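You operate a simulated robot arm through the tools that you are given. There is no shell and no other tool.

The job below is to be done with a simulated robot arm. You get a single attempt, and the scene is never put back.

TASK
The bench amplifier's RIGHT drive board is dead. Fit the blue one instead.
Fine: it is switched off already; unplug and drain it first; plug in the REST hole, old board in the OLD pocket; yellow drain tool, put back where it stood. Set down upright: yellow drain tool.

Only the result counts: the job must be done as asked and must still hold three seconds after the hand-in. Knocking over, shifting, dropping, spilling or breaking anything else fails it.

THE ROBOT
A 7-joint arm with a two-finger parallel gripper, fixed in place. Base frame: the origin is on the floor under the middle of its stand, x ahead of it, y to its left, z up; the work surface is at about z = 823. Units: mm, rad, N and s.
It reaches about 1247 mm from its shoulder. Its first joint turns from -2.304 to 2.304 rad. Payload 3.91 kg.
The TCP is the grasp point between the finger pads, 30 mm short of the fingertips. In the tool frame z runs along the fingers and y along their closing line. The gripper opens to 110 mm. The fingers are 20 mm wide and 10 mm thick; the gripper's body (48 by 112 mm) begins 55 mm behind the TCP.
Orientation is that of the tool frame in the base frame, as a unit quaternion [w, x, y, z]. With the fingers straight down and closing along the base's y, the tool's x points along the base's -x, its y along +y and its z along -z.

THE INTERFACE
- The arm moves only by the tool jog_arm. Its argument "motion" is a list of rows, each a list of 7 numbers: the shift along the tool's x, y, z in mm, then the turn, a rotation vector about the tool's x, y, z in rad, then the closure, from 0 (fully open) to 1 (shut). In form: [[tx, ty, tz, rx, ry, rz, gripper], ...]. A call has 1 to 20 rows; each row is the pose to reach, as a shift and turn from the pose commanded when the call began, along the tool's axes at that moment. Each row takes 0.2 s and may step no farther than 50 mm and 0.15 rad from the row before; otherwise, or with a gripper value out of range, the whole call is refused. Where a pose cannot be reached the arm comes as near as it can. A force on the tool above 40 N (or 10 N above the force at the start of the call, whichever is more), or a blocked arm, ends the call early, and 0.2 s more pass. Each finger travels about 108 mm/s and halts on what it meets, pressing with about 42 N; the grip force reading is that of the motor and also rises with nothing between the fingers. The clock runs only during rows and for 0.2 s after the last one: add rows that repeat a pose to give the fingers time. The reply holds the time, the measured pose of the TCP, the force on the tool along the base axes, the opening and the grip force, in the units named above and with some noise, with the torque about the TCP (base axes, N m) and any sound that the robot's microphone picked up.
- Cameras (640 x 400 px; columns grow to the right, rows downward): "scene" is fixed at [48.6, 500.5, 1598.3]; the picture's right is [0.78, -0.63, 0.00], its down [-0.61, -0.74, -0.29] and it looks along [0.18, 0.22, -0.96] (base axes); focal length 234 px, centre (320, 200). "wrist" rides on the gripper at [72, 17, -103] in the tool frame; the picture's right is [-0.23, 0.97, 0.00], its down [-0.76, -0.18, -0.62] and it looks along [-0.61, -0.14, 0.78] (tool axes); focal length 222 px, centre (320, 200). There is no depth. A picture from a camera that has moved, and an enlarged one, comes with that camera's place and axes in the base frame and with its lens.
- get_image(camera): a new picture of that camera. No time passes.
- close_up(camera, box): a new picture of the part [left, top, right, bottom] of that camera's present view, enlarged. No time passes.
- hand_in(): hands the job in; it is judged then, once.

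Nothing tells you positions but the pictures and the camera data. Unless the task says otherwise, let go and move clear before handing in.

The tools are called after ">>>" as name(argument=value, ...) on one line, values as JSON. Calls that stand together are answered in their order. jog_arm: Moves the arm, as the interface text tells. Its arguments: {"type":"object","properties":{"motion":{"type":"array"}},"required":["motion"]} The other tools are called the same way: get_image (camera) takes a picture; close_up (camera, box) takes an enlarged picture of a part of a camera's view; hand_in () hands the job in.

At the start:

```text
t: 0.0
position: [421.1, 578.4, 1235.5]
ee_rot: [0.0, 0.0, 1.0, 0.0]
ft_force: [0.6, 0.6, -0.2]
moment: [0.02, 0.0, 0.01]
width: 110.2
grasp_force: 0.1
```

scene: 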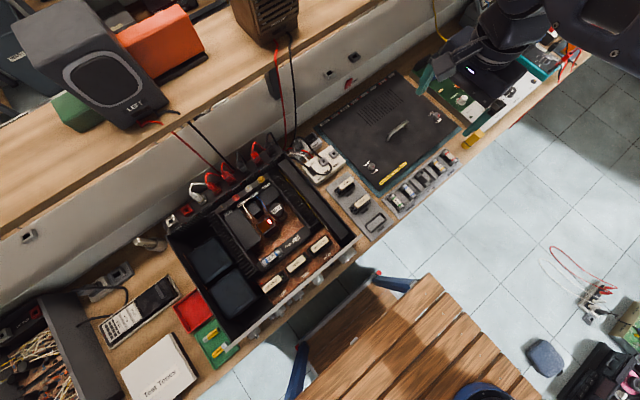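
wrist: 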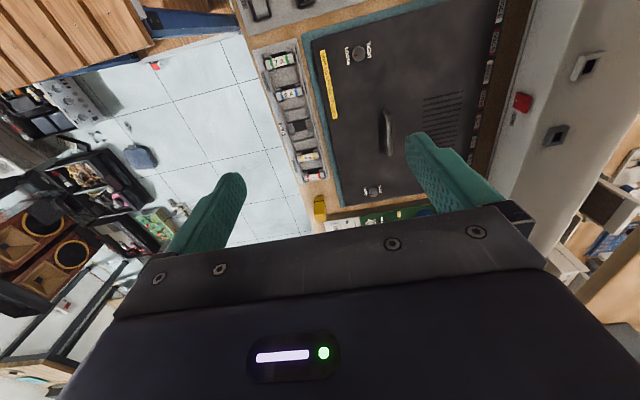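

I see a bench with an open amplifier, a dark lid on the right and several small trays. I'll take close-ups before moving anything.

>>> close_up(camera="scene", box=[160, 140, 360, 360])

>>> close_up(camera="scene", box=[280, 60, 560, 240])

>>> close_up(camera="scene", box=[60, 200, 260, 400])

>>> close_up(camera="scene", box=[160, 120, 280, 210])

```text
1.82 times, centred on (260, 250) of scene
camera zoom: at [48.6, 500.5, 1598.3], right [0.78, -0.63, 0.0], down [-0.61, -0.74, -0.29], along [0.18, 0.22, -0.96], focal length 425 px, centre (429, 109)
```

zoom: 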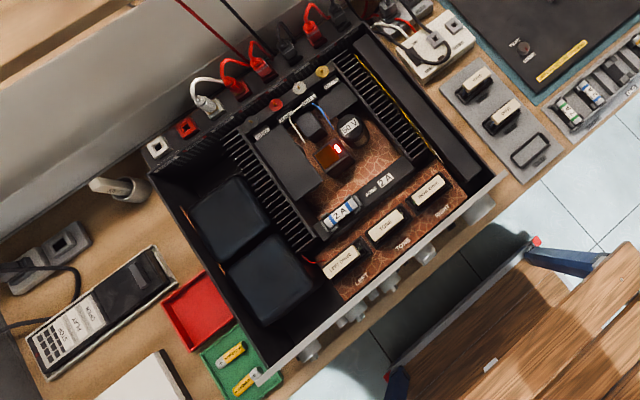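

```text
2.22 times, centred on (420, 150) of scene
camera zoom: at [48.6, 500.5, 1598.3], right [0.78, -0.63, 0.0], down [-0.61, -0.74, -0.29], along [0.18, 0.22, -0.96], focal length 520 px, centre (98, 311)
```

zoom: 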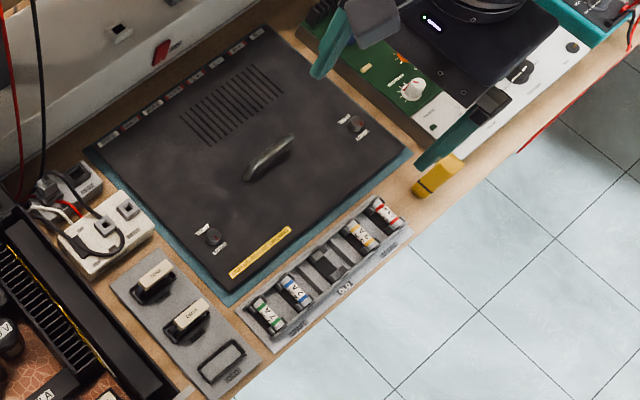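

```text
2.00 times, centred on (160, 300) of scene
camera zoom: at [48.6, 500.5, 1598.3], right [0.78, -0.63, 0.0], down [-0.61, -0.74, -0.29], along [0.18, 0.22, -0.96], focal length 468 px, centre (640, 0)
```

zoom: 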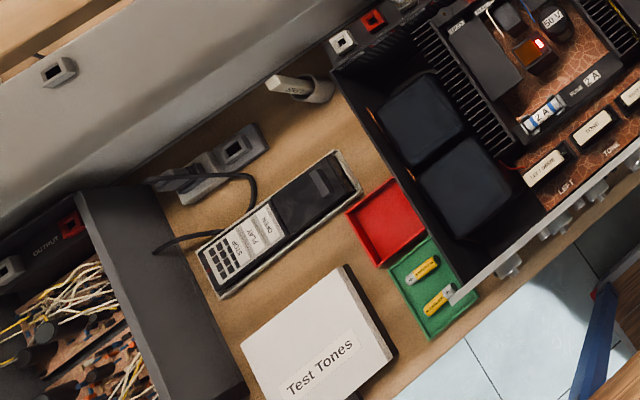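

```text
4.44 times, centred on (220, 165) of scene
camera zoom: at [48.6, 500.5, 1598.3], right [0.78, -0.63, 0.0], down [-0.61, -0.74, -0.29], along [0.18, 0.22, -0.96], focal length 1039 px, centre (764, 356)
```

zoom: 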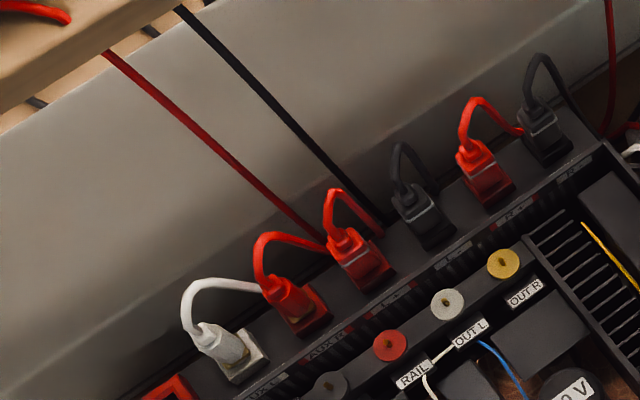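

I can see the amplifier with its three boards, a tray of spare boards, a fuse tray and a mains block with a plug. I'll zoom further to read the labels.

>>> close_up(camera="scene", box=[255, 225, 345, 295])

>>> close_up(camera="scene", box=[210, 170, 300, 240])

>>> close_up(camera="scene", box=[280, 125, 350, 185])

>>> close_up(camera="scene", box=[320, 170, 400, 240])

>>> close_up(camera="scene", box=[430, 120, 500, 180])

>>> close_up(camera="scene", box=[380, 140, 470, 215])

```text
5.71 times, centred on (300, 260) of scene
camera zoom: at [48.6, 500.5, 1598.3], right [0.78, -0.63, 0.0], down [-0.61, -0.74, -0.29], along [0.18, 0.22, -0.96], focal length 1336 px, centre (434, -143)
```

zoom: 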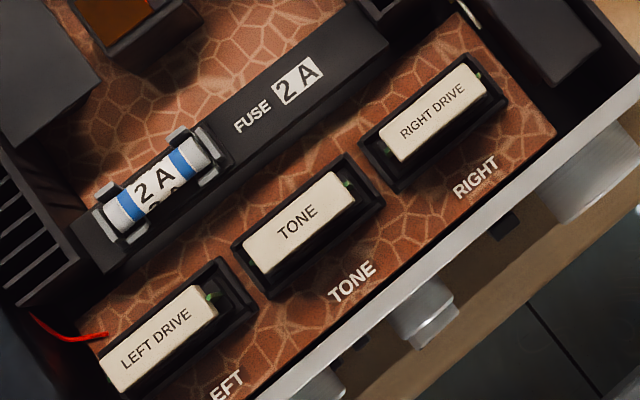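

```text
5.71 times, centred on (255, 205) of scene
camera zoom: at [48.6, 500.5, 1598.3], right [0.78, -0.63, 0.0], down [-0.61, -0.74, -0.29], along [0.18, 0.22, -0.96], focal length 1336 px, centre (691, 171)
```

zoom: 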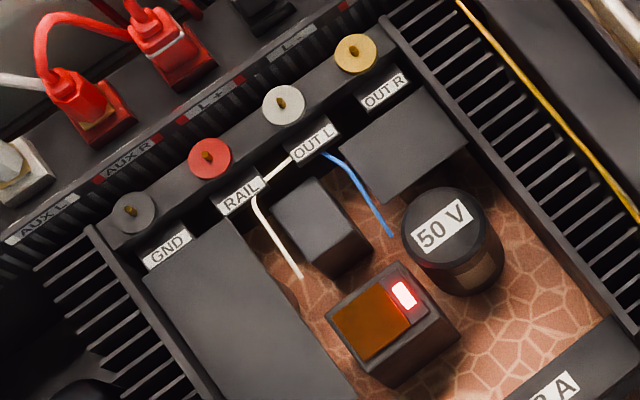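

```text
6.67 times, centred on (315, 155) of scene
camera zoom: at [48.6, 500.5, 1598.3], right [0.78, -0.63, 0.0], down [-0.61, -0.74, -0.29], along [0.18, 0.22, -0.96], focal length 1559 px, centre (353, 500)
```

zoom: 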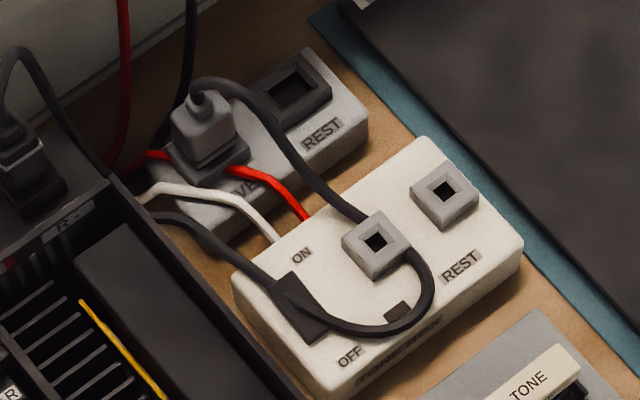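

```text
5.71 times, centred on (360, 205) of scene
camera zoom: at [48.6, 500.5, 1598.3], right [0.78, -0.63, 0.0], down [-0.61, -0.74, -0.29], along [0.18, 0.22, -0.96], focal length 1336 px, centre (91, 171)
```

zoom: 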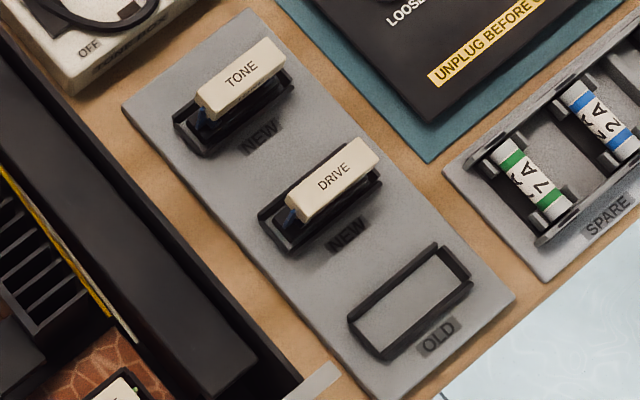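

```text
6.67 times, centred on (465, 150) of scene
camera zoom: at [48.6, 500.5, 1598.3], right [0.78, -0.63, 0.0], down [-0.61, -0.74, -0.29], along [0.18, 0.22, -0.96], focal length 1559 px, centre (-647, 533)
```

zoom: 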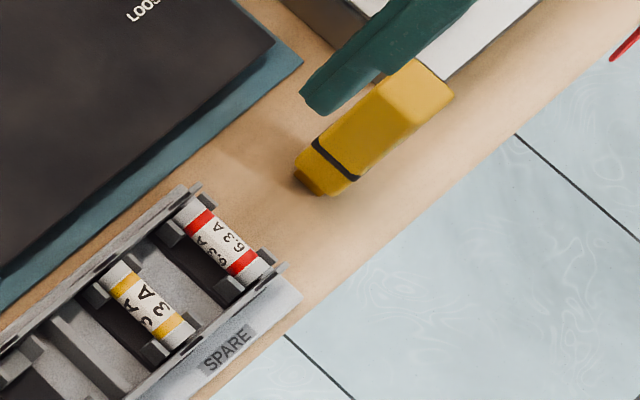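

```text
5.33 times, centred on (425, 178) of scene
camera zoom: at [48.6, 500.5, 1598.3], right [0.78, -0.63, 0.0], down [-0.61, -0.74, -0.29], along [0.18, 0.22, -0.96], focal length 1247 px, centre (-240, 320)
```

zoom: 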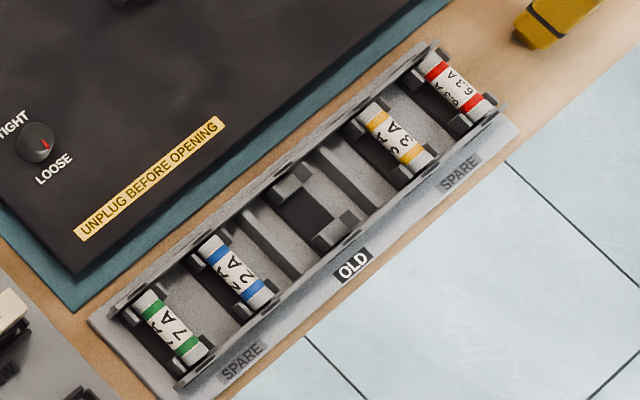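

The right strip has a LIVE socket holding a plug and an empty REST socket. The amp holds green boards marked LEFT DRIVE, TONE and RIGHT DRIVE, and the new tray holds blue TONE and DRIVE boards plus the OLD pocket. Next I'll move the wrist camera over the strip and amp at a safe height to survey them.

>>> jog_arm(motion=[[40, 15, 0, 0, 0, 0, 0], [80, 30, 0, 0, 0, 0, 0], [120, 45, 0, 0, 0, 0, 0], [160, 60, 0, 0, 0, 0, 0], [200, 75, 0, 0, 0, 0, 0], [240, 90, 0, 0, 0, 0, 0], [280, 105, 0, 0, 0, 0, 0], [321, 122, 0, 0, 0, 0, 0], [321, 122, 0, 0, 0, 0, 0]])

>>> get_image(camera="wrist")

>>> get_image(camera="scene")

```text
t: 2.0
position: [101.3, 701.5, 1234.9]
ee_rot: [0.0, 0.0, 1.0, 0.0]
ft_force: [-0.4, 0.4, -0.5]
moment: [0.02, 0.02, 0.02]
width: 110.0
grasp_force: 0.0
```

```text
taken
camera wrist: at [28.6, 718.7, 1338.4], right [0.23, 0.97, 0.0], down [0.76, -0.18, 0.62], along [0.61, -0.14, -0.78], focal length 222 px, centre (320, 200)
```

wrist: 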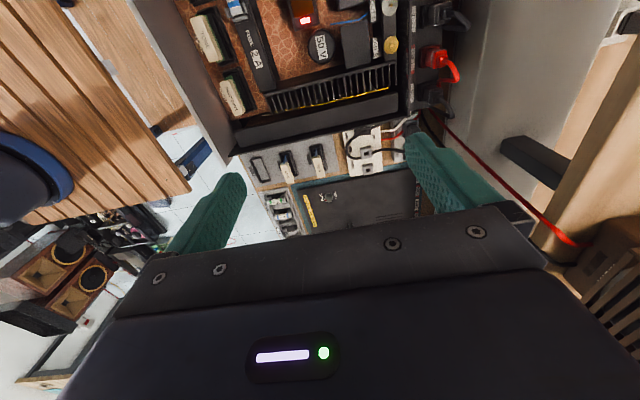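

```text
taken
```

scene: 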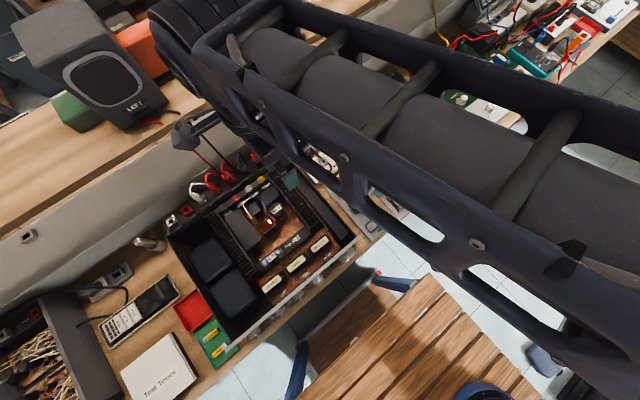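

The wrist view now shows the amp, the tray of new boards and the tone box. I'll enlarge the useful parts.

>>> close_up(camera="wrist", box=[230, 110, 430, 240])

>>> close_up(camera="wrist", box=[180, 0, 440, 130])

>>> close_up(camera="wrist", box=[340, 90, 480, 180])

```text
3.08 times, centred on (330, 175) of wrist
camera zoom: at [28.6, 718.7, 1338.4], right [0.23, 0.97, 0.0], down [0.76, -0.18, 0.62], along [0.61, -0.14, -0.78], focal length 684 px, centre (289, 277)
```

zoom: 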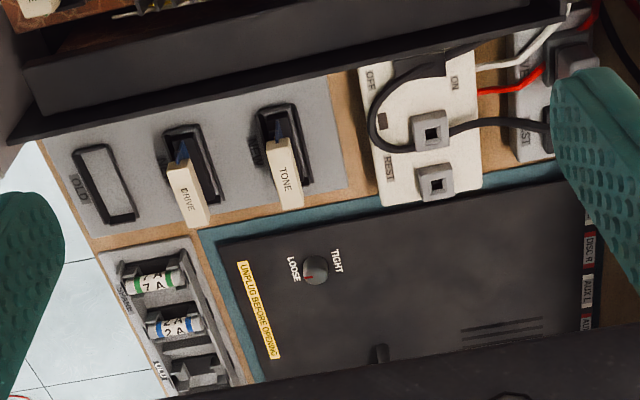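

```text
2.46 times, centred on (310, 65) of wrist
camera zoom: at [28.6, 718.7, 1338.4], right [0.23, 0.97, 0.0], down [0.76, -0.18, 0.62], along [0.61, -0.14, -0.78], focal length 547 px, centre (345, 532)
```

zoom: 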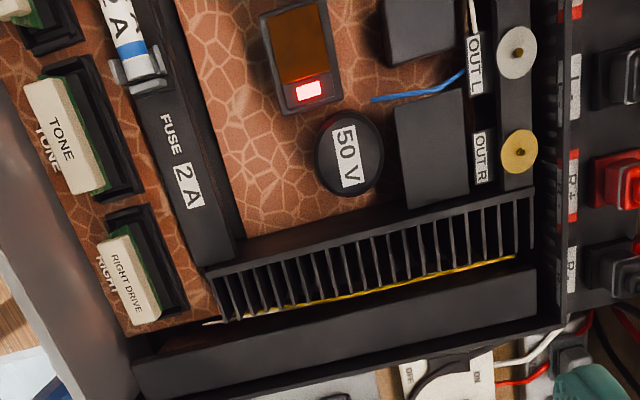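

```text
4.44 times, centred on (410, 135) of wrist
camera zoom: at [28.6, 718.7, 1338.4], right [0.23, 0.97, 0.0], down [0.76, -0.18, 0.62], along [0.61, -0.14, -0.78], focal length 987 px, centre (-80, 489)
```

zoom: 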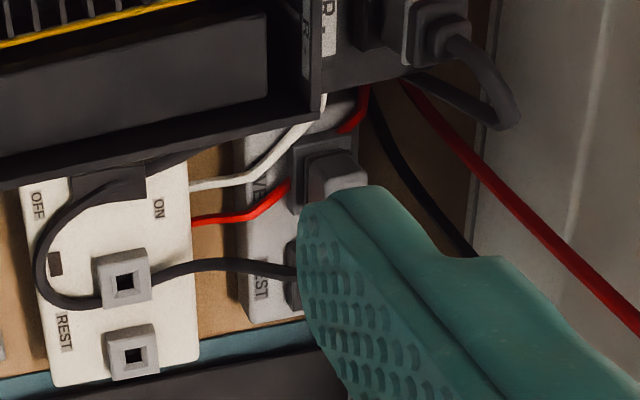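

The LIVE plug's cord loops over the tone box, and the red lamp by the 50 V cap is lit, so the rail is still charged. I'll rotate the wrist so the camera faces the wall and look at the plug, cord and drain terminals from the front.

>>> jog_arm(motion=[[-9, -9, 3, 0, 0, -0.143, 0], [-18, -18, 6, 0, 0, -0.286, 0], [-27, -27, 9, 0, 0, -0.429, 0], [-36, -36, 12, 0, 0, -0.572, 0], [-45, -45, 15, 0, 0, -0.715, 0], [-54, -54, 18, 0, 0, -0.858, 0], [-63, -63, 21, 0, 0, -1.0, 0], [-72, -72, 25, 0, 0, -1.143, 0], [-81, -81, 29, 0, 0, -1.286, 0], [-90, -90, 32, 0, 0, -1.429, 0], [-99, -101, 35, 0, 0, -1.5708, 0], [-99, -101, 35, 0, 0, -1.5708, 0]])

>>> get_image(camera="wrist")

>>> get_image(camera="scene")

```text
t: 4.6
position: [200.7, 599.4, 1202.0]
ee_rot: [0.0, 0.708, -0.706, 0.001]
ft_force: [-0.7, 0.5, -0.5]
moment: [0.01, 0.02, 0.0]
width: 110.1
grasp_force: 0.1
```

```text
taken
camera wrist: at [183.5, 525.8, 1305.1], right [-0.97, 0.23, 0.0], down [0.18, 0.76, 0.62], along [0.14, 0.61, -0.78], focal length 222 px, centre (320, 200)
```

wrist: 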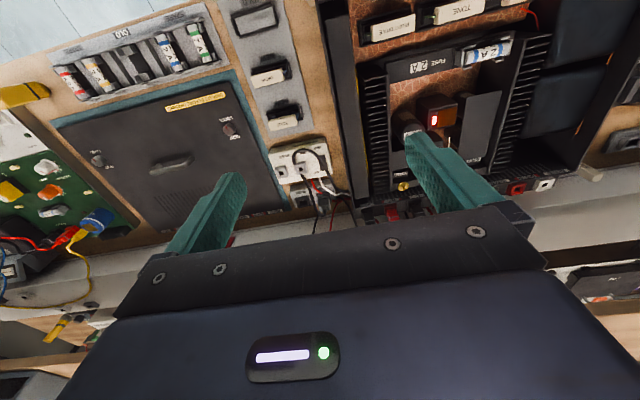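

```text
taken
```

scene: 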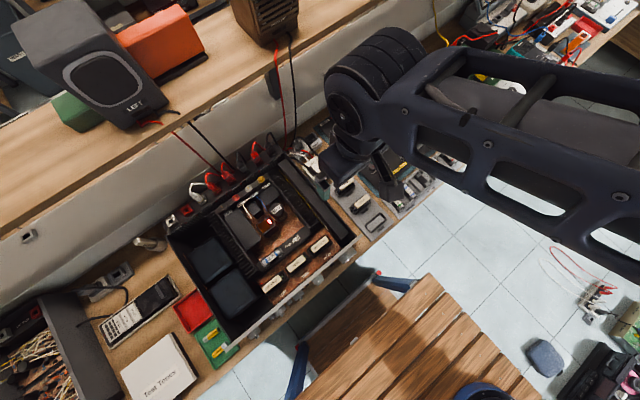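

>>> close_up(camera="wrist", box=[230, 120, 400, 230])

>>> close_up(camera="wrist", box=[200, 0, 360, 140])

>>> close_up(camera="wrist", box=[0, 40, 120, 140])

```text
3.64 times, centred on (315, 175) of wrist
camera zoom: at [183.5, 525.8, 1305.1], right [-0.97, 0.23, 0.0], down [0.18, 0.76, 0.62], along [0.14, 0.61, -0.78], focal length 808 px, centre (338, 291)
```

zoom: 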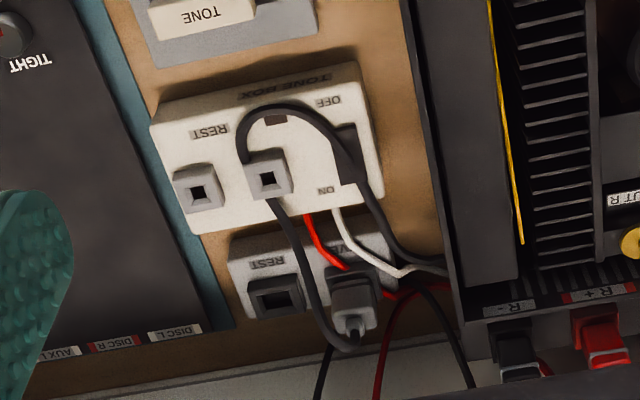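

```text
2.86 times, centred on (280, 70) of wrist
camera zoom: at [183.5, 525.8, 1305.1], right [-0.97, 0.23, 0.0], down [0.18, 0.76, 0.62], along [0.14, 0.61, -0.78], focal length 635 px, centre (434, 571)
```

zoom: 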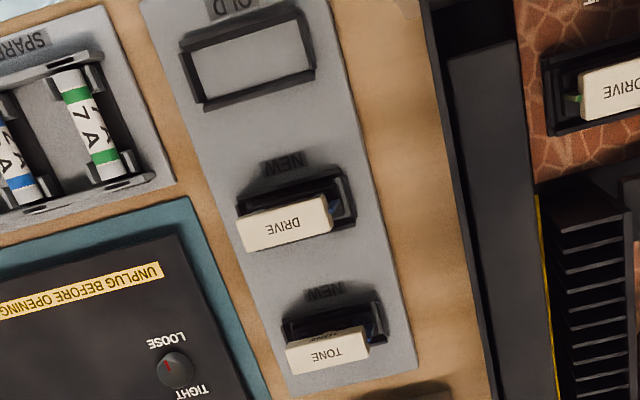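

```text
4.00 times, centred on (60, 90) of wrist
camera zoom: at [183.5, 525.8, 1305.1], right [-0.97, 0.23, 0.0], down [0.18, 0.76, 0.62], along [0.14, 0.61, -0.78], focal length 888 px, centre (1360, 640)
```

zoom: 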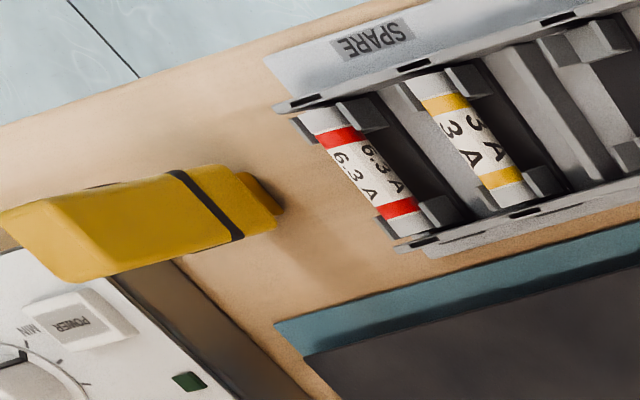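

The plug's cord runs to the amp's rear corner, so it is the amp's mains cord, and REST is next to LIVE on the same strip. The drain tool stands near (740, 500). I'll go closer to the plug.

>>> jog_arm(motion=[[-28, -8, 28, 0, 0, 0, 0], [-57, -17, 57, 0, 0, 0, 0], [-86, -26, 86, 0, 0, 0, 0], [-114, -34, 114, 0, 0, 0, 0], [-143, -43, 143, 0, 0, 0, 0], [-171, -51, 171, 0, 0, 0, 0], [-200, -60, 200, 0, 0, 0, 0], [-200, -60, 200, 0, 0, 0, 0]])

>>> get_image(camera="wrist")

>>> get_image(camera="scene")

```text
t: 6.4
position: [262.4, 798.9, 1001.9]
ee_rot: [0.0, 0.708, -0.707, 0.0]
ft_force: [0.3, 0.3, 1.2]
moment: [0.02, -0.02, 0.02]
width: 109.8
grasp_force: 0.1
```

```text
taken
camera wrist: at [245.2, 726.9, 1103.3], right [-0.97, 0.23, 0.0], down [0.18, 0.76, 0.62], along [0.14, 0.61, -0.78], focal length 222 px, centre (320, 200)
```

wrist: 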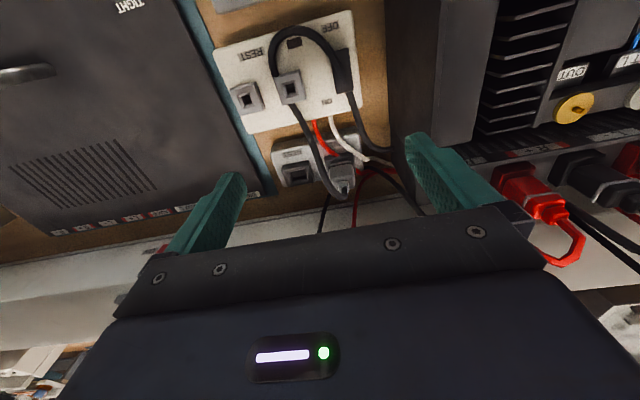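

```text
taken
```

scene: 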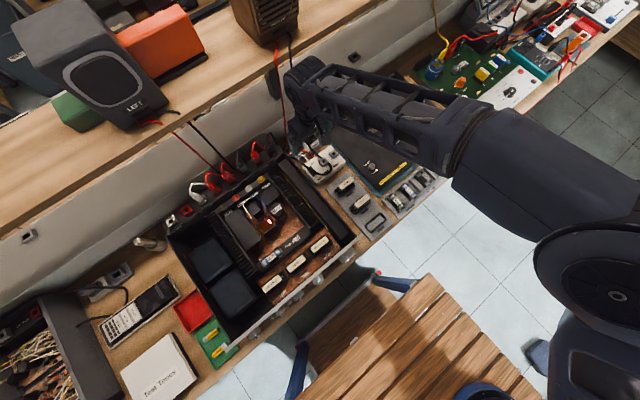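

>>> close_up(camera="wrist", box=[240, 110, 420, 230])

>>> close_up(camera="scene", box=[270, 100, 360, 180])

```text
3.33 times, centred on (330, 170) of wrist
camera zoom: at [245.2, 726.9, 1103.3], right [-0.97, 0.23, 0.0], down [0.18, 0.76, 0.62], along [0.14, 0.61, -0.78], focal length 740 px, centre (287, 300)
```

zoom: 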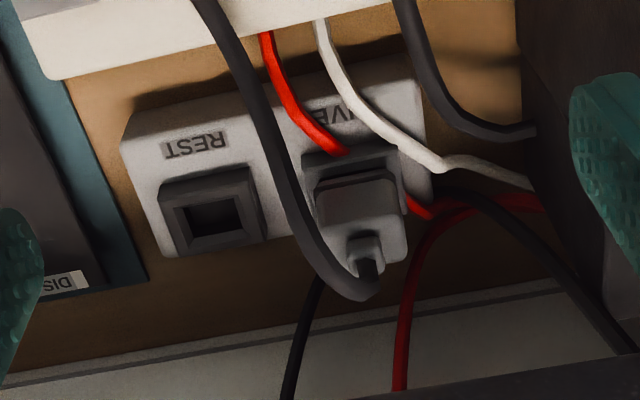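

```text
5.00 times, centred on (315, 140) of scene
camera zoom: at [48.6, 500.5, 1598.3], right [0.78, -0.63, 0.0], down [-0.61, -0.74, -0.29], along [0.18, 0.22, -0.96], focal length 1169 px, centre (345, 500)
```

zoom: 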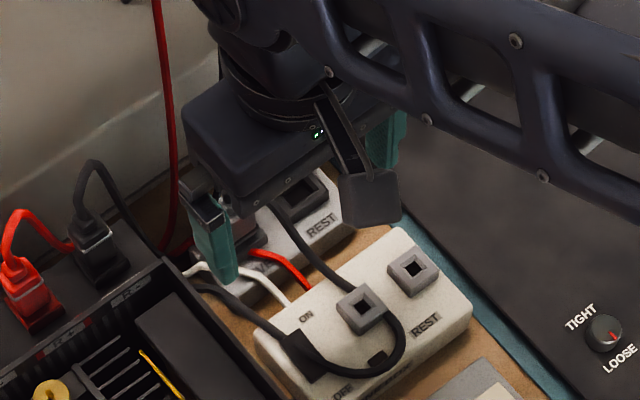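

The plug is now clearly in view. I put LIVE at about (252, 868), REST at about (305, 866) and the socket tops near z 866. I'll zoom tighter on the plug's shape and the cord.

>>> close_up(camera="wrist", box=[310, 140, 380, 210])

>>> close_up(camera="wrist", box=[220, 0, 380, 120])

```text
5.71 times, centred on (345, 175) of wrist
camera zoom: at [245.2, 726.9, 1103.3], right [-0.97, 0.23, 0.0], down [0.18, 0.76, 0.62], along [0.14, 0.61, -0.78], focal length 1269 px, centre (177, 343)
```

zoom: 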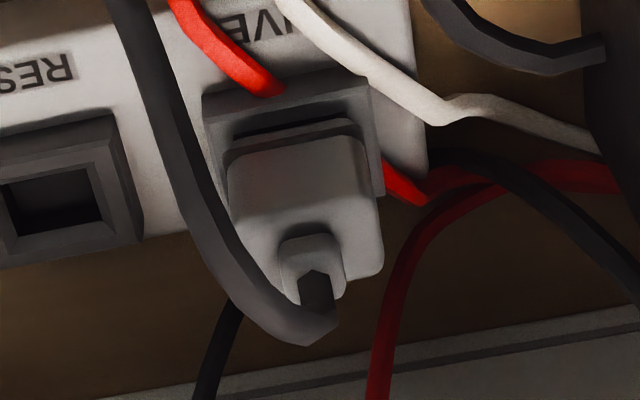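

```text
3.33 times, centred on (300, 60) of wrist
camera zoom: at [245.2, 726.9, 1103.3], right [-0.97, 0.23, 0.0], down [0.18, 0.76, 0.62], along [0.14, 0.61, -0.78], focal length 740 px, centre (387, 667)
```

zoom: 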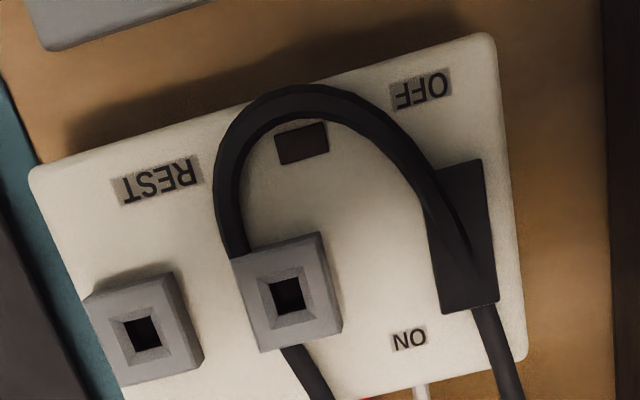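

The cables appear to pass through parts, so they are probably visual only, and the plug body is about 28 × 17 mm with its top near z 900. The strip is tilted about −4°. I'll turn the gripper to close along y, aligned with the strip, and hover above the plug.

>>> jog_arm(motion=[[-6, 1, 0, 0, 0, 0.14, 0.1], [-12, 2, 0, 0, 0, 0.28, 0.2], [-18, 3, 0, 0, 0, 0.42, 0.3], [-24, 4, 0, 0, 0, 0.56, 0.4], [-30, 5, 0, 0, 0, 0.7, 0.5], [-36, 6, 0, 0, 0, 0.84, 0.5], [-42, 7, 0, 0, 0, 0.98, 0.5], [-48, 8, 0, 0, 0, 1.12, 0.5], [-54, 9, 0, 0, 0, 1.26, 0.5], [-60, 9, 0, 0, 0, 1.4, 0.5], [-66, 10, 0, 0, 0, 1.53, 0.5], [-69, 10, 0, 0, 0, 1.641, 0.5], [-69, 10, 0, 0, 0, 1.641, 0.5]])

>>> get_image(camera="wrist")

>>> close_up(camera="wrist", box=[260, 60, 400, 200])

>>> close_up(camera="scene", box=[250, 80, 370, 180])

```text
t: 9.2
position: [250.3, 868.6, 1001.1]
ee_rot: [0.0, 0.036, 0.999, 0.0]
ft_force: [-0.4, 0.0, 0.6]
moment: [0.0, -0.01, -0.02]
width: 54.9
grasp_force: 0.1
```

```text
taken
camera wrist: at [178.9, 889.8, 1103.6], right [0.3, 0.95, 0.0], down [0.75, -0.23, 0.62], along [0.59, -0.18, -0.78], focal length 222 px, centre (320, 200)
```

wrist: 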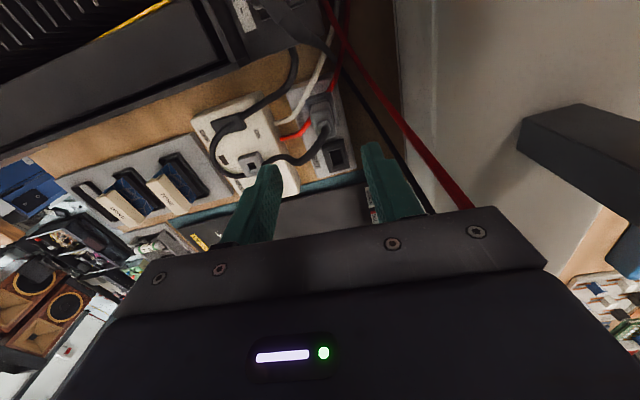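

```text
2.86 times, centred on (330, 130) of wrist
camera zoom: at [178.9, 889.8, 1103.6], right [0.3, 0.95, 0.0], down [0.75, -0.23, 0.62], along [0.59, -0.18, -0.78], focal length 635 px, centre (291, 400)
```

zoom: 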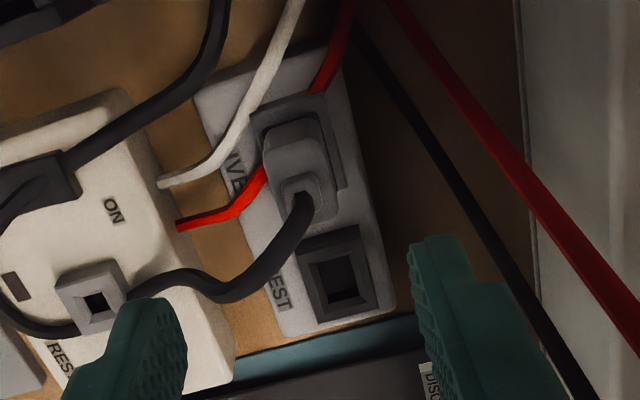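

```text
4.00 times, centred on (310, 130) of scene
camera zoom: at [48.6, 500.5, 1598.3], right [0.78, -0.63, 0.0], down [-0.61, -0.74, -0.29], along [0.18, 0.22, -0.96], focal length 935 px, centre (360, 480)
```

zoom: 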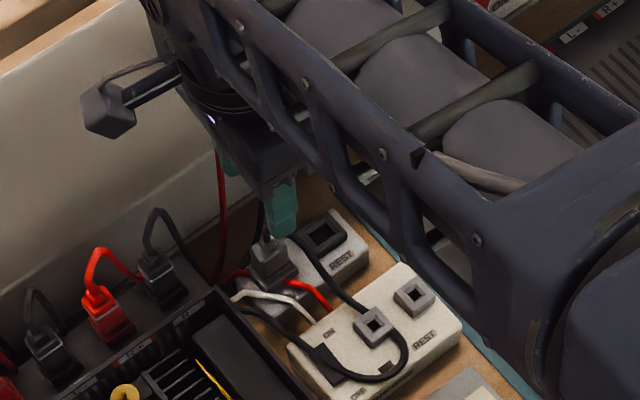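

Triangulating from the two wrist views puts the plug's centre at about (252.5, 873), with the body top near z 893. I'll centre on that and drop part-way for a closer look.

>>> jog_arm(motion=[[-1.2, 2.6, 28, 0, 0, 0, 0.5], [-2.4, 5.2, 54, 0, 0, 0, 0.5], [-2.4, 5.2, 54, 0, 0, 0, 0.5]])

>>> close_up(camera="wrist", box=[240, 60, 400, 200])

>>> close_up(camera="scene", box=[270, 110, 350, 170])

```text
t: 10.0
position: [253.3, 873.3, 947.3]
ee_rot: [0.0, 0.036, 0.999, 0.0]
ft_force: [0.1, -0.4, 0.4]
moment: [-0.02, 0.03, 0.02]
width: 55.1
grasp_force: 0.1
```

```text
2.86 times, centred on (320, 130) of wrist
camera zoom: at [181.9, 894.0, 1050.5], right [0.3, 0.96, 0.0], down [0.75, -0.23, 0.62], along [0.6, -0.18, -0.78], focal length 635 px, centre (320, 400)
```

zoom: 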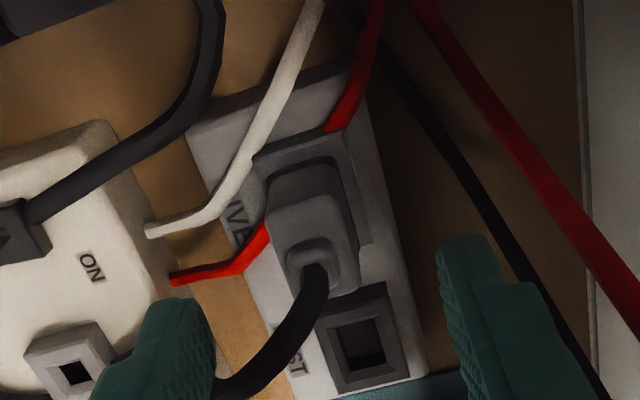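

```text
6.67 times, centred on (310, 140) of scene
camera zoom: at [48.6, 500.5, 1598.3], right [0.78, -0.63, 0.0], down [-0.61, -0.74, -0.29], along [0.18, 0.22, -0.96], focal length 1559 px, centre (387, 600)
```

zoom: 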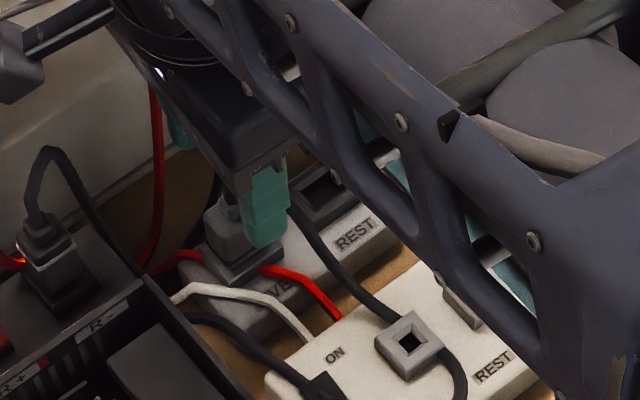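

The plug sits between the fingers. I'll descend about 50 mm and close on its body.

>>> jog_arm(motion=[[-0.5, -0.8, 17, 0, 0, 0, 0.5], [-1, -1.5, 34, 0, 0, 0, 0.5], [-1, -1.5, 49, 0, 0, 0, 0.5], [-1, -1.5, 49, 0, 0, 0, 0.5]])

>>> get_image(camera="wrist")

>>> close_up(camera="wrist", box=[240, 60, 400, 200])

>>> close_up(camera="scene", box=[270, 110, 350, 170])

```text
t: 11.0
position: [253.0, 872.1, 898.2]
ee_rot: [0.0, 0.036, 0.999, 0.0]
ft_force: [0.6, 0.0, 0.4]
moment: [0.0, -0.01, 0.0]
width: 54.9
grasp_force: 0.1
```

```text
taken
camera wrist: at [181.0, 893.0, 1001.3], right [0.3, 0.96, 0.0], down [0.75, -0.23, 0.62], along [0.6, -0.18, -0.78], focal length 222 px, centre (320, 200)
```

wrist: 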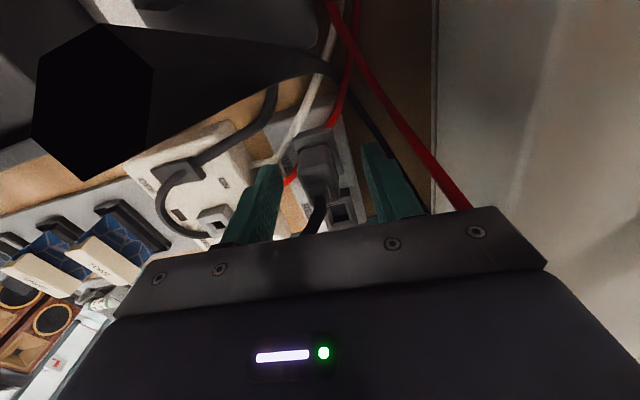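

```text
2.86 times, centred on (320, 130) of wrist
camera zoom: at [181.0, 893.0, 1001.3], right [0.3, 0.96, 0.0], down [0.75, -0.23, 0.62], along [0.6, -0.18, -0.78], focal length 635 px, centre (320, 400)
```

zoom: 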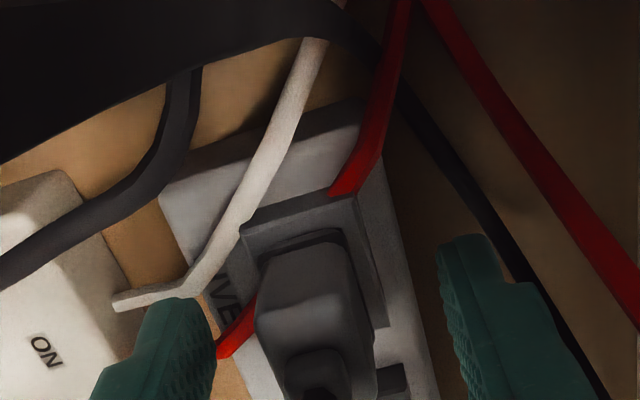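

```text
6.67 times, centred on (310, 140) of scene
camera zoom: at [48.6, 500.5, 1598.3], right [0.78, -0.63, 0.0], down [-0.61, -0.74, -0.29], along [0.18, 0.22, -0.96], focal length 1559 px, centre (387, 600)
```

zoom: 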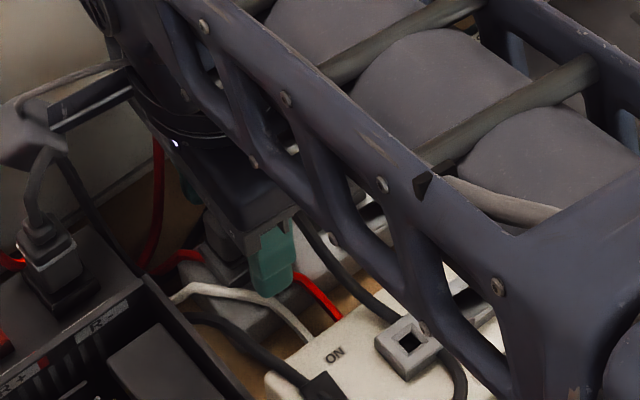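

The plug body is between the fingers with no contact force. Closing the grip.

>>> jog_arm(motion=[[0, 0, 0, 0, 0, 0, 0.8], [0, 0, 0, 0, 0, 0, 1], [0, 0, 0, 0, 0, 0, 1], [0, 0, 0, 0, 0, 0, 1]])

>>> close_up(camera="wrist", box=[240, 60, 400, 200])

```text
t: 12.0
position: [252.3, 871.9, 898.5]
ee_rot: [0.0, 0.035, 0.999, 0.0]
ft_force: [-2.1, -6.7, 0.6]
moment: [-0.22, 0.05, 0.14]
width: 19.3
grasp_force: 42.3
```

```text
2.86 times, centred on (320, 130) of wrist
camera zoom: at [180.9, 892.8, 1001.2], right [0.3, 0.96, 0.0], down [0.75, -0.23, 0.62], along [0.6, -0.18, -0.78], focal length 635 px, centre (320, 400)
```

zoom: 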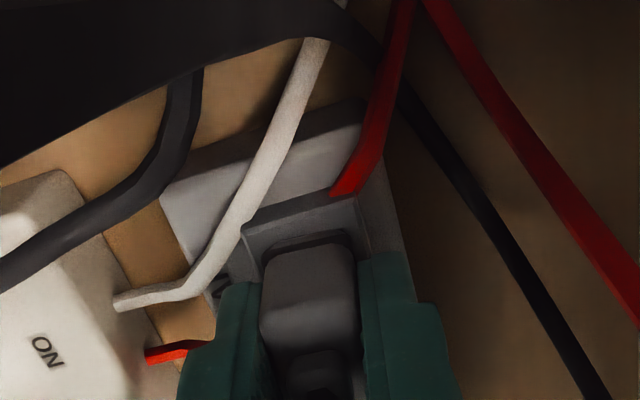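

The grip is firm at 19.3 mm. I'll pull straight up gently.

>>> jog_arm(motion=[[0, -0.7, 0, 0, 0, 0, 1], [0, -0.7, -6, 0, 0, 0, 1], [0, -0.7, -12, 0, 0, 0, 1], [0, -0.7, -18, 0, 0, 0, 1], [0, -0.7, -24, 0, 0, 0, 1], [0, -0.7, -32, 0, 0, 0, 1], [0, -0.7, -40, 0, 0, 0, 1], [0, -0.7, -40, 0, 0, 0, 1]])

>>> get_image(camera="wrist")

>>> close_up(camera="wrist", box=[240, 60, 400, 200])

>>> close_up(camera="scene", box=[270, 110, 350, 170])

```text
t: 13.8
position: [253.3, 869.8, 936.0]
ee_rot: [0.0, 0.036, 0.999, 0.002]
ft_force: [1.0, 0.4, -0.3]
moment: [-0.04, -0.01, 0.03]
width: 19.5
grasp_force: 41.9
```

```text
taken
camera wrist: at [182.6, 892.0, 1040.3], right [0.3, 0.96, 0.0], down [0.75, -0.23, 0.62], along [0.6, -0.18, -0.78], focal length 222 px, centre (320, 200)
```

wrist: 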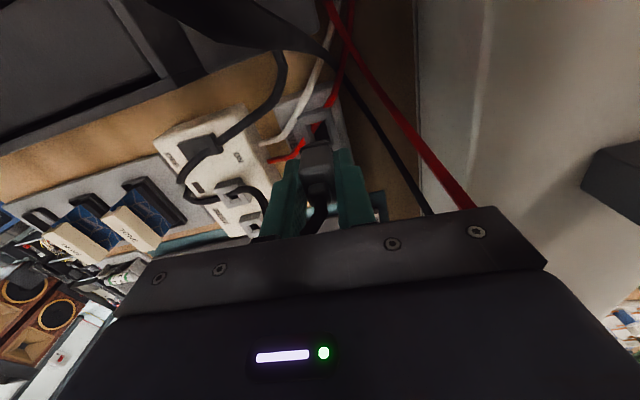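

```text
2.86 times, centred on (320, 130) of wrist
camera zoom: at [182.6, 892.0, 1040.3], right [0.3, 0.96, 0.0], down [0.75, -0.23, 0.62], along [0.6, -0.18, -0.78], focal length 635 px, centre (320, 400)
```

zoom: 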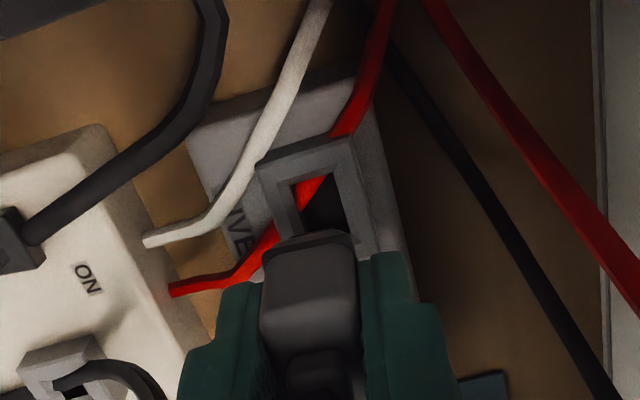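

```text
6.67 times, centred on (310, 140) of scene
camera zoom: at [48.6, 500.5, 1598.3], right [0.78, -0.63, 0.0], down [-0.61, -0.74, -0.29], along [0.18, 0.22, -0.96], focal length 1559 px, centre (387, 600)
```

zoom: 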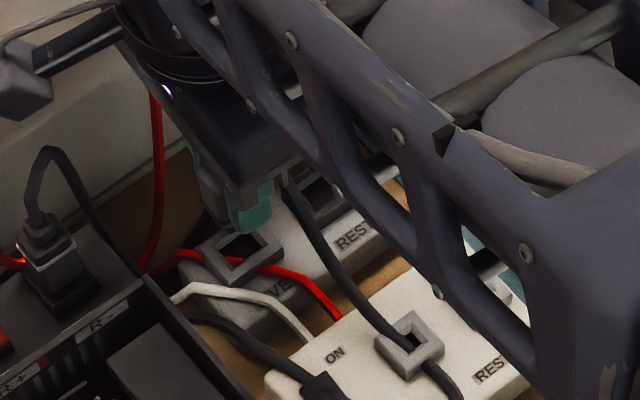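

The plug is out of LIVE. I'll zoom on the sockets to measure the LIVE to REST offset precisely.

>>> close_up(camera="scene", box=[285, 125, 325, 155])

>>> close_up(camera="wrist", box=[290, 80, 370, 150])

```text
13.33 times, centred on (305, 140) of scene
camera zoom: at [48.6, 500.5, 1598.3], right [0.78, -0.63, 0.0], down [-0.61, -0.74, -0.29], along [0.18, 0.22, -0.96], focal length 3118 px, centre (520, 1000)
```

zoom: 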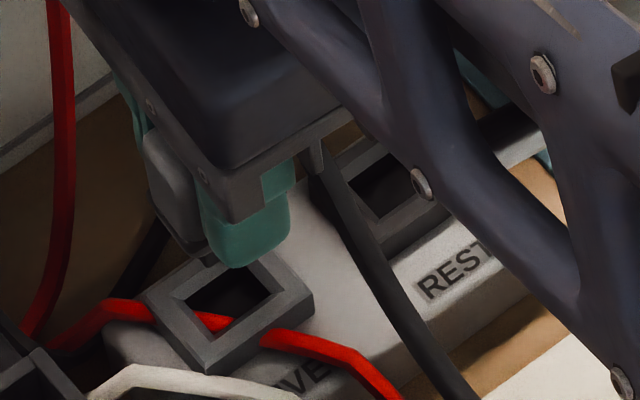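

```text
5.71 times, centred on (330, 115) of wrist
camera zoom: at [182.6, 892.0, 1040.3], right [0.3, 0.96, 0.0], down [0.75, -0.23, 0.62], along [0.6, -0.18, -0.78], focal length 1269 px, centre (263, 686)
```

zoom: 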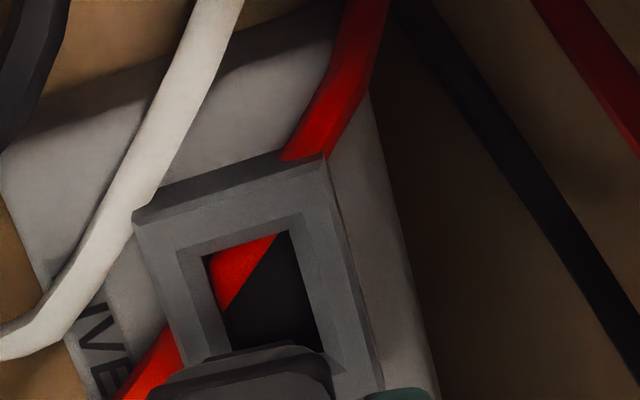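

My estimates of the LIVE to REST offset differ by a few millimetres. I'll lift the plug and back off in x so both sockets show in one wrist picture.

>>> jog_arm(motion=[[0, 0, -30, 0, 0, 0, 1], [10, -0.5, -60, 0, 0, 0, 1], [20, -1, -100, 0, 0, 0, 1], [30.6, -1.5, -143, 0, 0, 0, 1], [30.6, -1.5, -143, 0, 0, 0, 1]])

>>> get_image(camera="wrist")

>>> close_up(camera="wrist", box=[280, 80, 380, 170])

>>> close_up(camera="scene", box=[280, 115, 330, 155])

```text
t: 15.0
position: [220.9, 871.8, 1081.4]
ee_rot: [0.0, 0.035, 0.999, 0.0]
ft_force: [-0.5, 0.3, -0.4]
moment: [0.01, -0.03, 0.02]
width: 19.3
grasp_force: 42.0
```

```text
taken
camera wrist: at [150.1, 893.6, 1184.3], right [0.3, 0.96, 0.0], down [0.75, -0.23, 0.62], along [0.6, -0.18, -0.78], focal length 222 px, centre (320, 200)
```

wrist: 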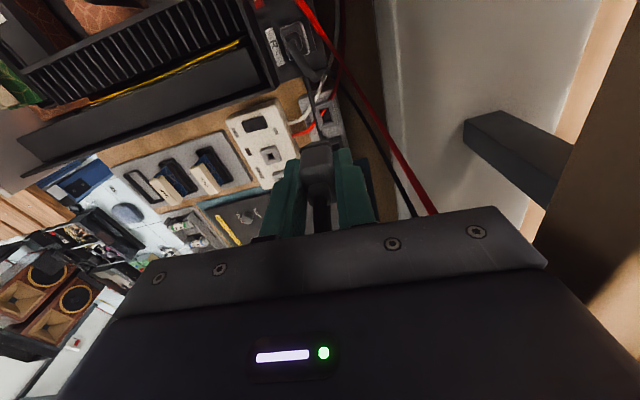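

```text
4.44 times, centred on (330, 125) of wrist
camera zoom: at [150.1, 893.6, 1184.3], right [0.3, 0.96, 0.0], down [0.75, -0.23, 0.62], along [0.6, -0.18, -0.78], focal length 987 px, centre (276, 533)
```

zoom: 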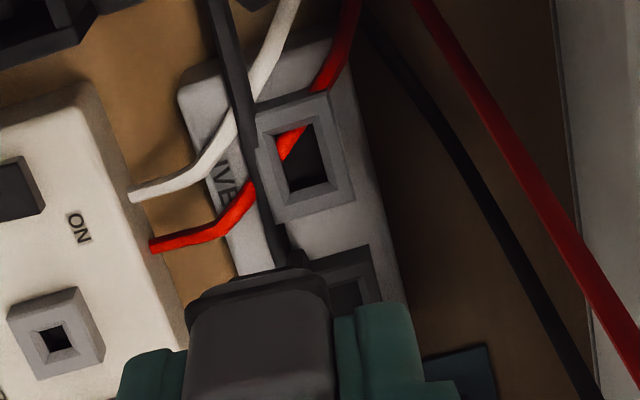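

```text
10.00 times, centred on (305, 135) of scene
camera zoom: at [48.6, 500.5, 1598.3], right [0.78, -0.63, 0.0], down [-0.61, -0.74, -0.29], along [0.18, 0.22, -0.96], focal length 2338 px, centre (470, 850)
```

zoom: 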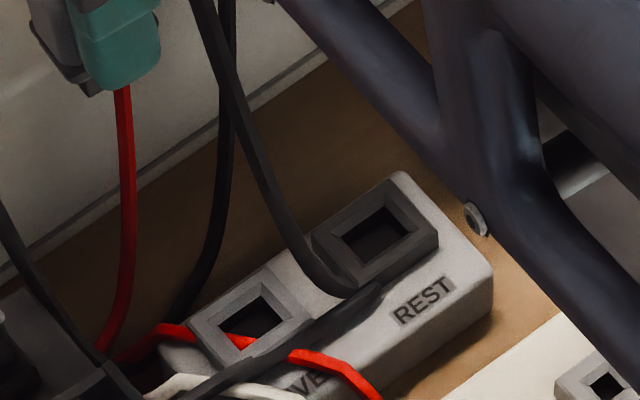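

Both sockets show clearly in the scene view, and I put REST at LIVE plus (55, −1) mm. I'll move the plug over REST at a safe height and check it.

>>> jog_arm(motion=[[-28, 1.5, 20, 0, 0, 0, 1], [-57, 3, 50, 0, 0, 0, 1], [-85.7, 4.4, 80, 0, 0, 0, 1], [-85.7, 4.4, 121, 0, 0, 0, 1], [-85.7, 4.4, 121, 0, 0, 0, 1]])

>>> close_up(camera="wrist", box=[270, 60, 390, 170])

>>> close_up(camera="scene", box=[290, 110, 340, 150])

```text
t: 16.2
position: [309.3, 867.3, 962.5]
ee_rot: [0.0, 0.036, 0.999, 0.0]
ft_force: [0.0, -0.5, -0.7]
moment: [0.01, 0.02, 0.01]
width: 19.2
grasp_force: 42.4
```

```text
3.64 times, centred on (330, 115) of wrist
camera zoom: at [237.7, 889.1, 1065.3], right [0.3, 0.96, 0.0], down [0.75, -0.23, 0.62], along [0.6, -0.18, -0.78], focal length 808 px, centre (284, 509)
```

zoom: 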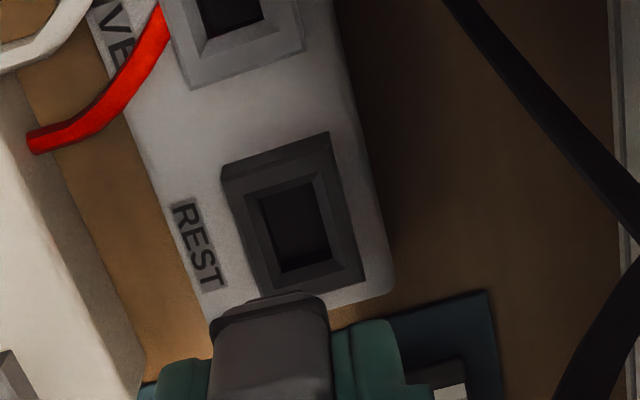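

```text
10.00 times, centred on (315, 130) of scene
camera zoom: at [48.6, 500.5, 1598.3], right [0.78, -0.63, 0.0], down [-0.61, -0.74, -0.29], along [0.18, 0.22, -0.96], focal length 2338 px, centre (370, 900)
```

zoom: 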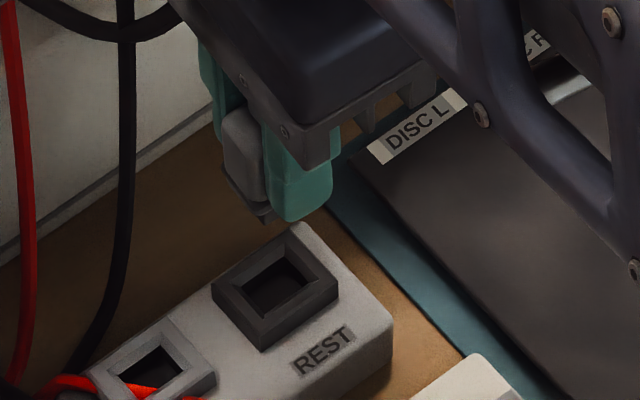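

The plug hangs just over REST but looks about 3 mm short in y. I'll correct that, lower to just above the collar, and check again.

>>> jog_arm(motion=[[0.6, 1.5, 0, 0, 0, 0, 1], [1.2, 2.9, 15, 0, 0, 0, 1], [1.2, 2.9, 34, 0, 0, 0, 1], [1.2, 2.9, 34, 0, 0, 0, 1]])

>>> close_up(camera="wrist", box=[270, 60, 390, 170])

>>> close_up(camera="scene", box=[290, 115, 330, 145])

```text
t: 17.2
position: [307.0, 873.2, 927.2]
ee_rot: [0.0, 0.036, 0.999, 0.0]
ft_force: [-0.2, -0.3, -1.2]
moment: [-0.04, 0.0, 0.01]
width: 19.1
grasp_force: 41.9
```

```text
3.64 times, centred on (330, 115) of wrist
camera zoom: at [236.0, 894.2, 1029.4], right [0.3, 0.96, 0.0], down [0.75, -0.23, 0.62], along [0.6, -0.18, -0.78], focal length 808 px, centre (284, 509)
```

zoom: 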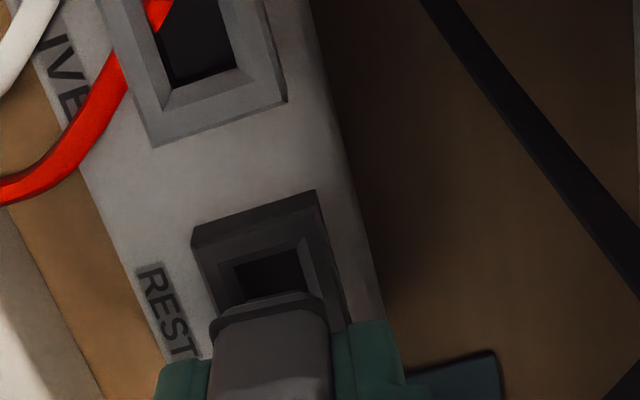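

```text
13.33 times, centred on (310, 130) of scene
camera zoom: at [48.6, 500.5, 1598.3], right [0.78, -0.63, 0.0], down [-0.61, -0.74, -0.29], along [0.18, 0.22, -0.96], focal length 3118 px, centre (453, 1133)
```

zoom: 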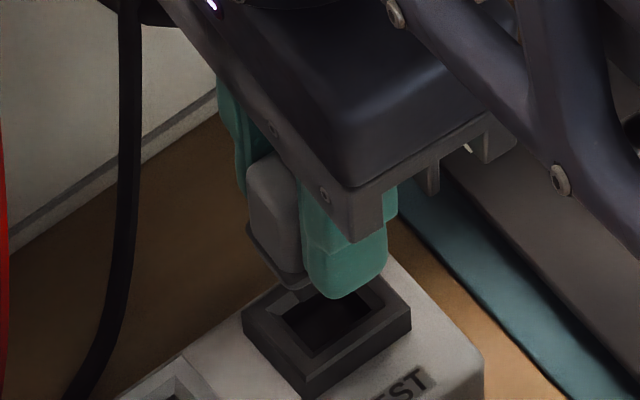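

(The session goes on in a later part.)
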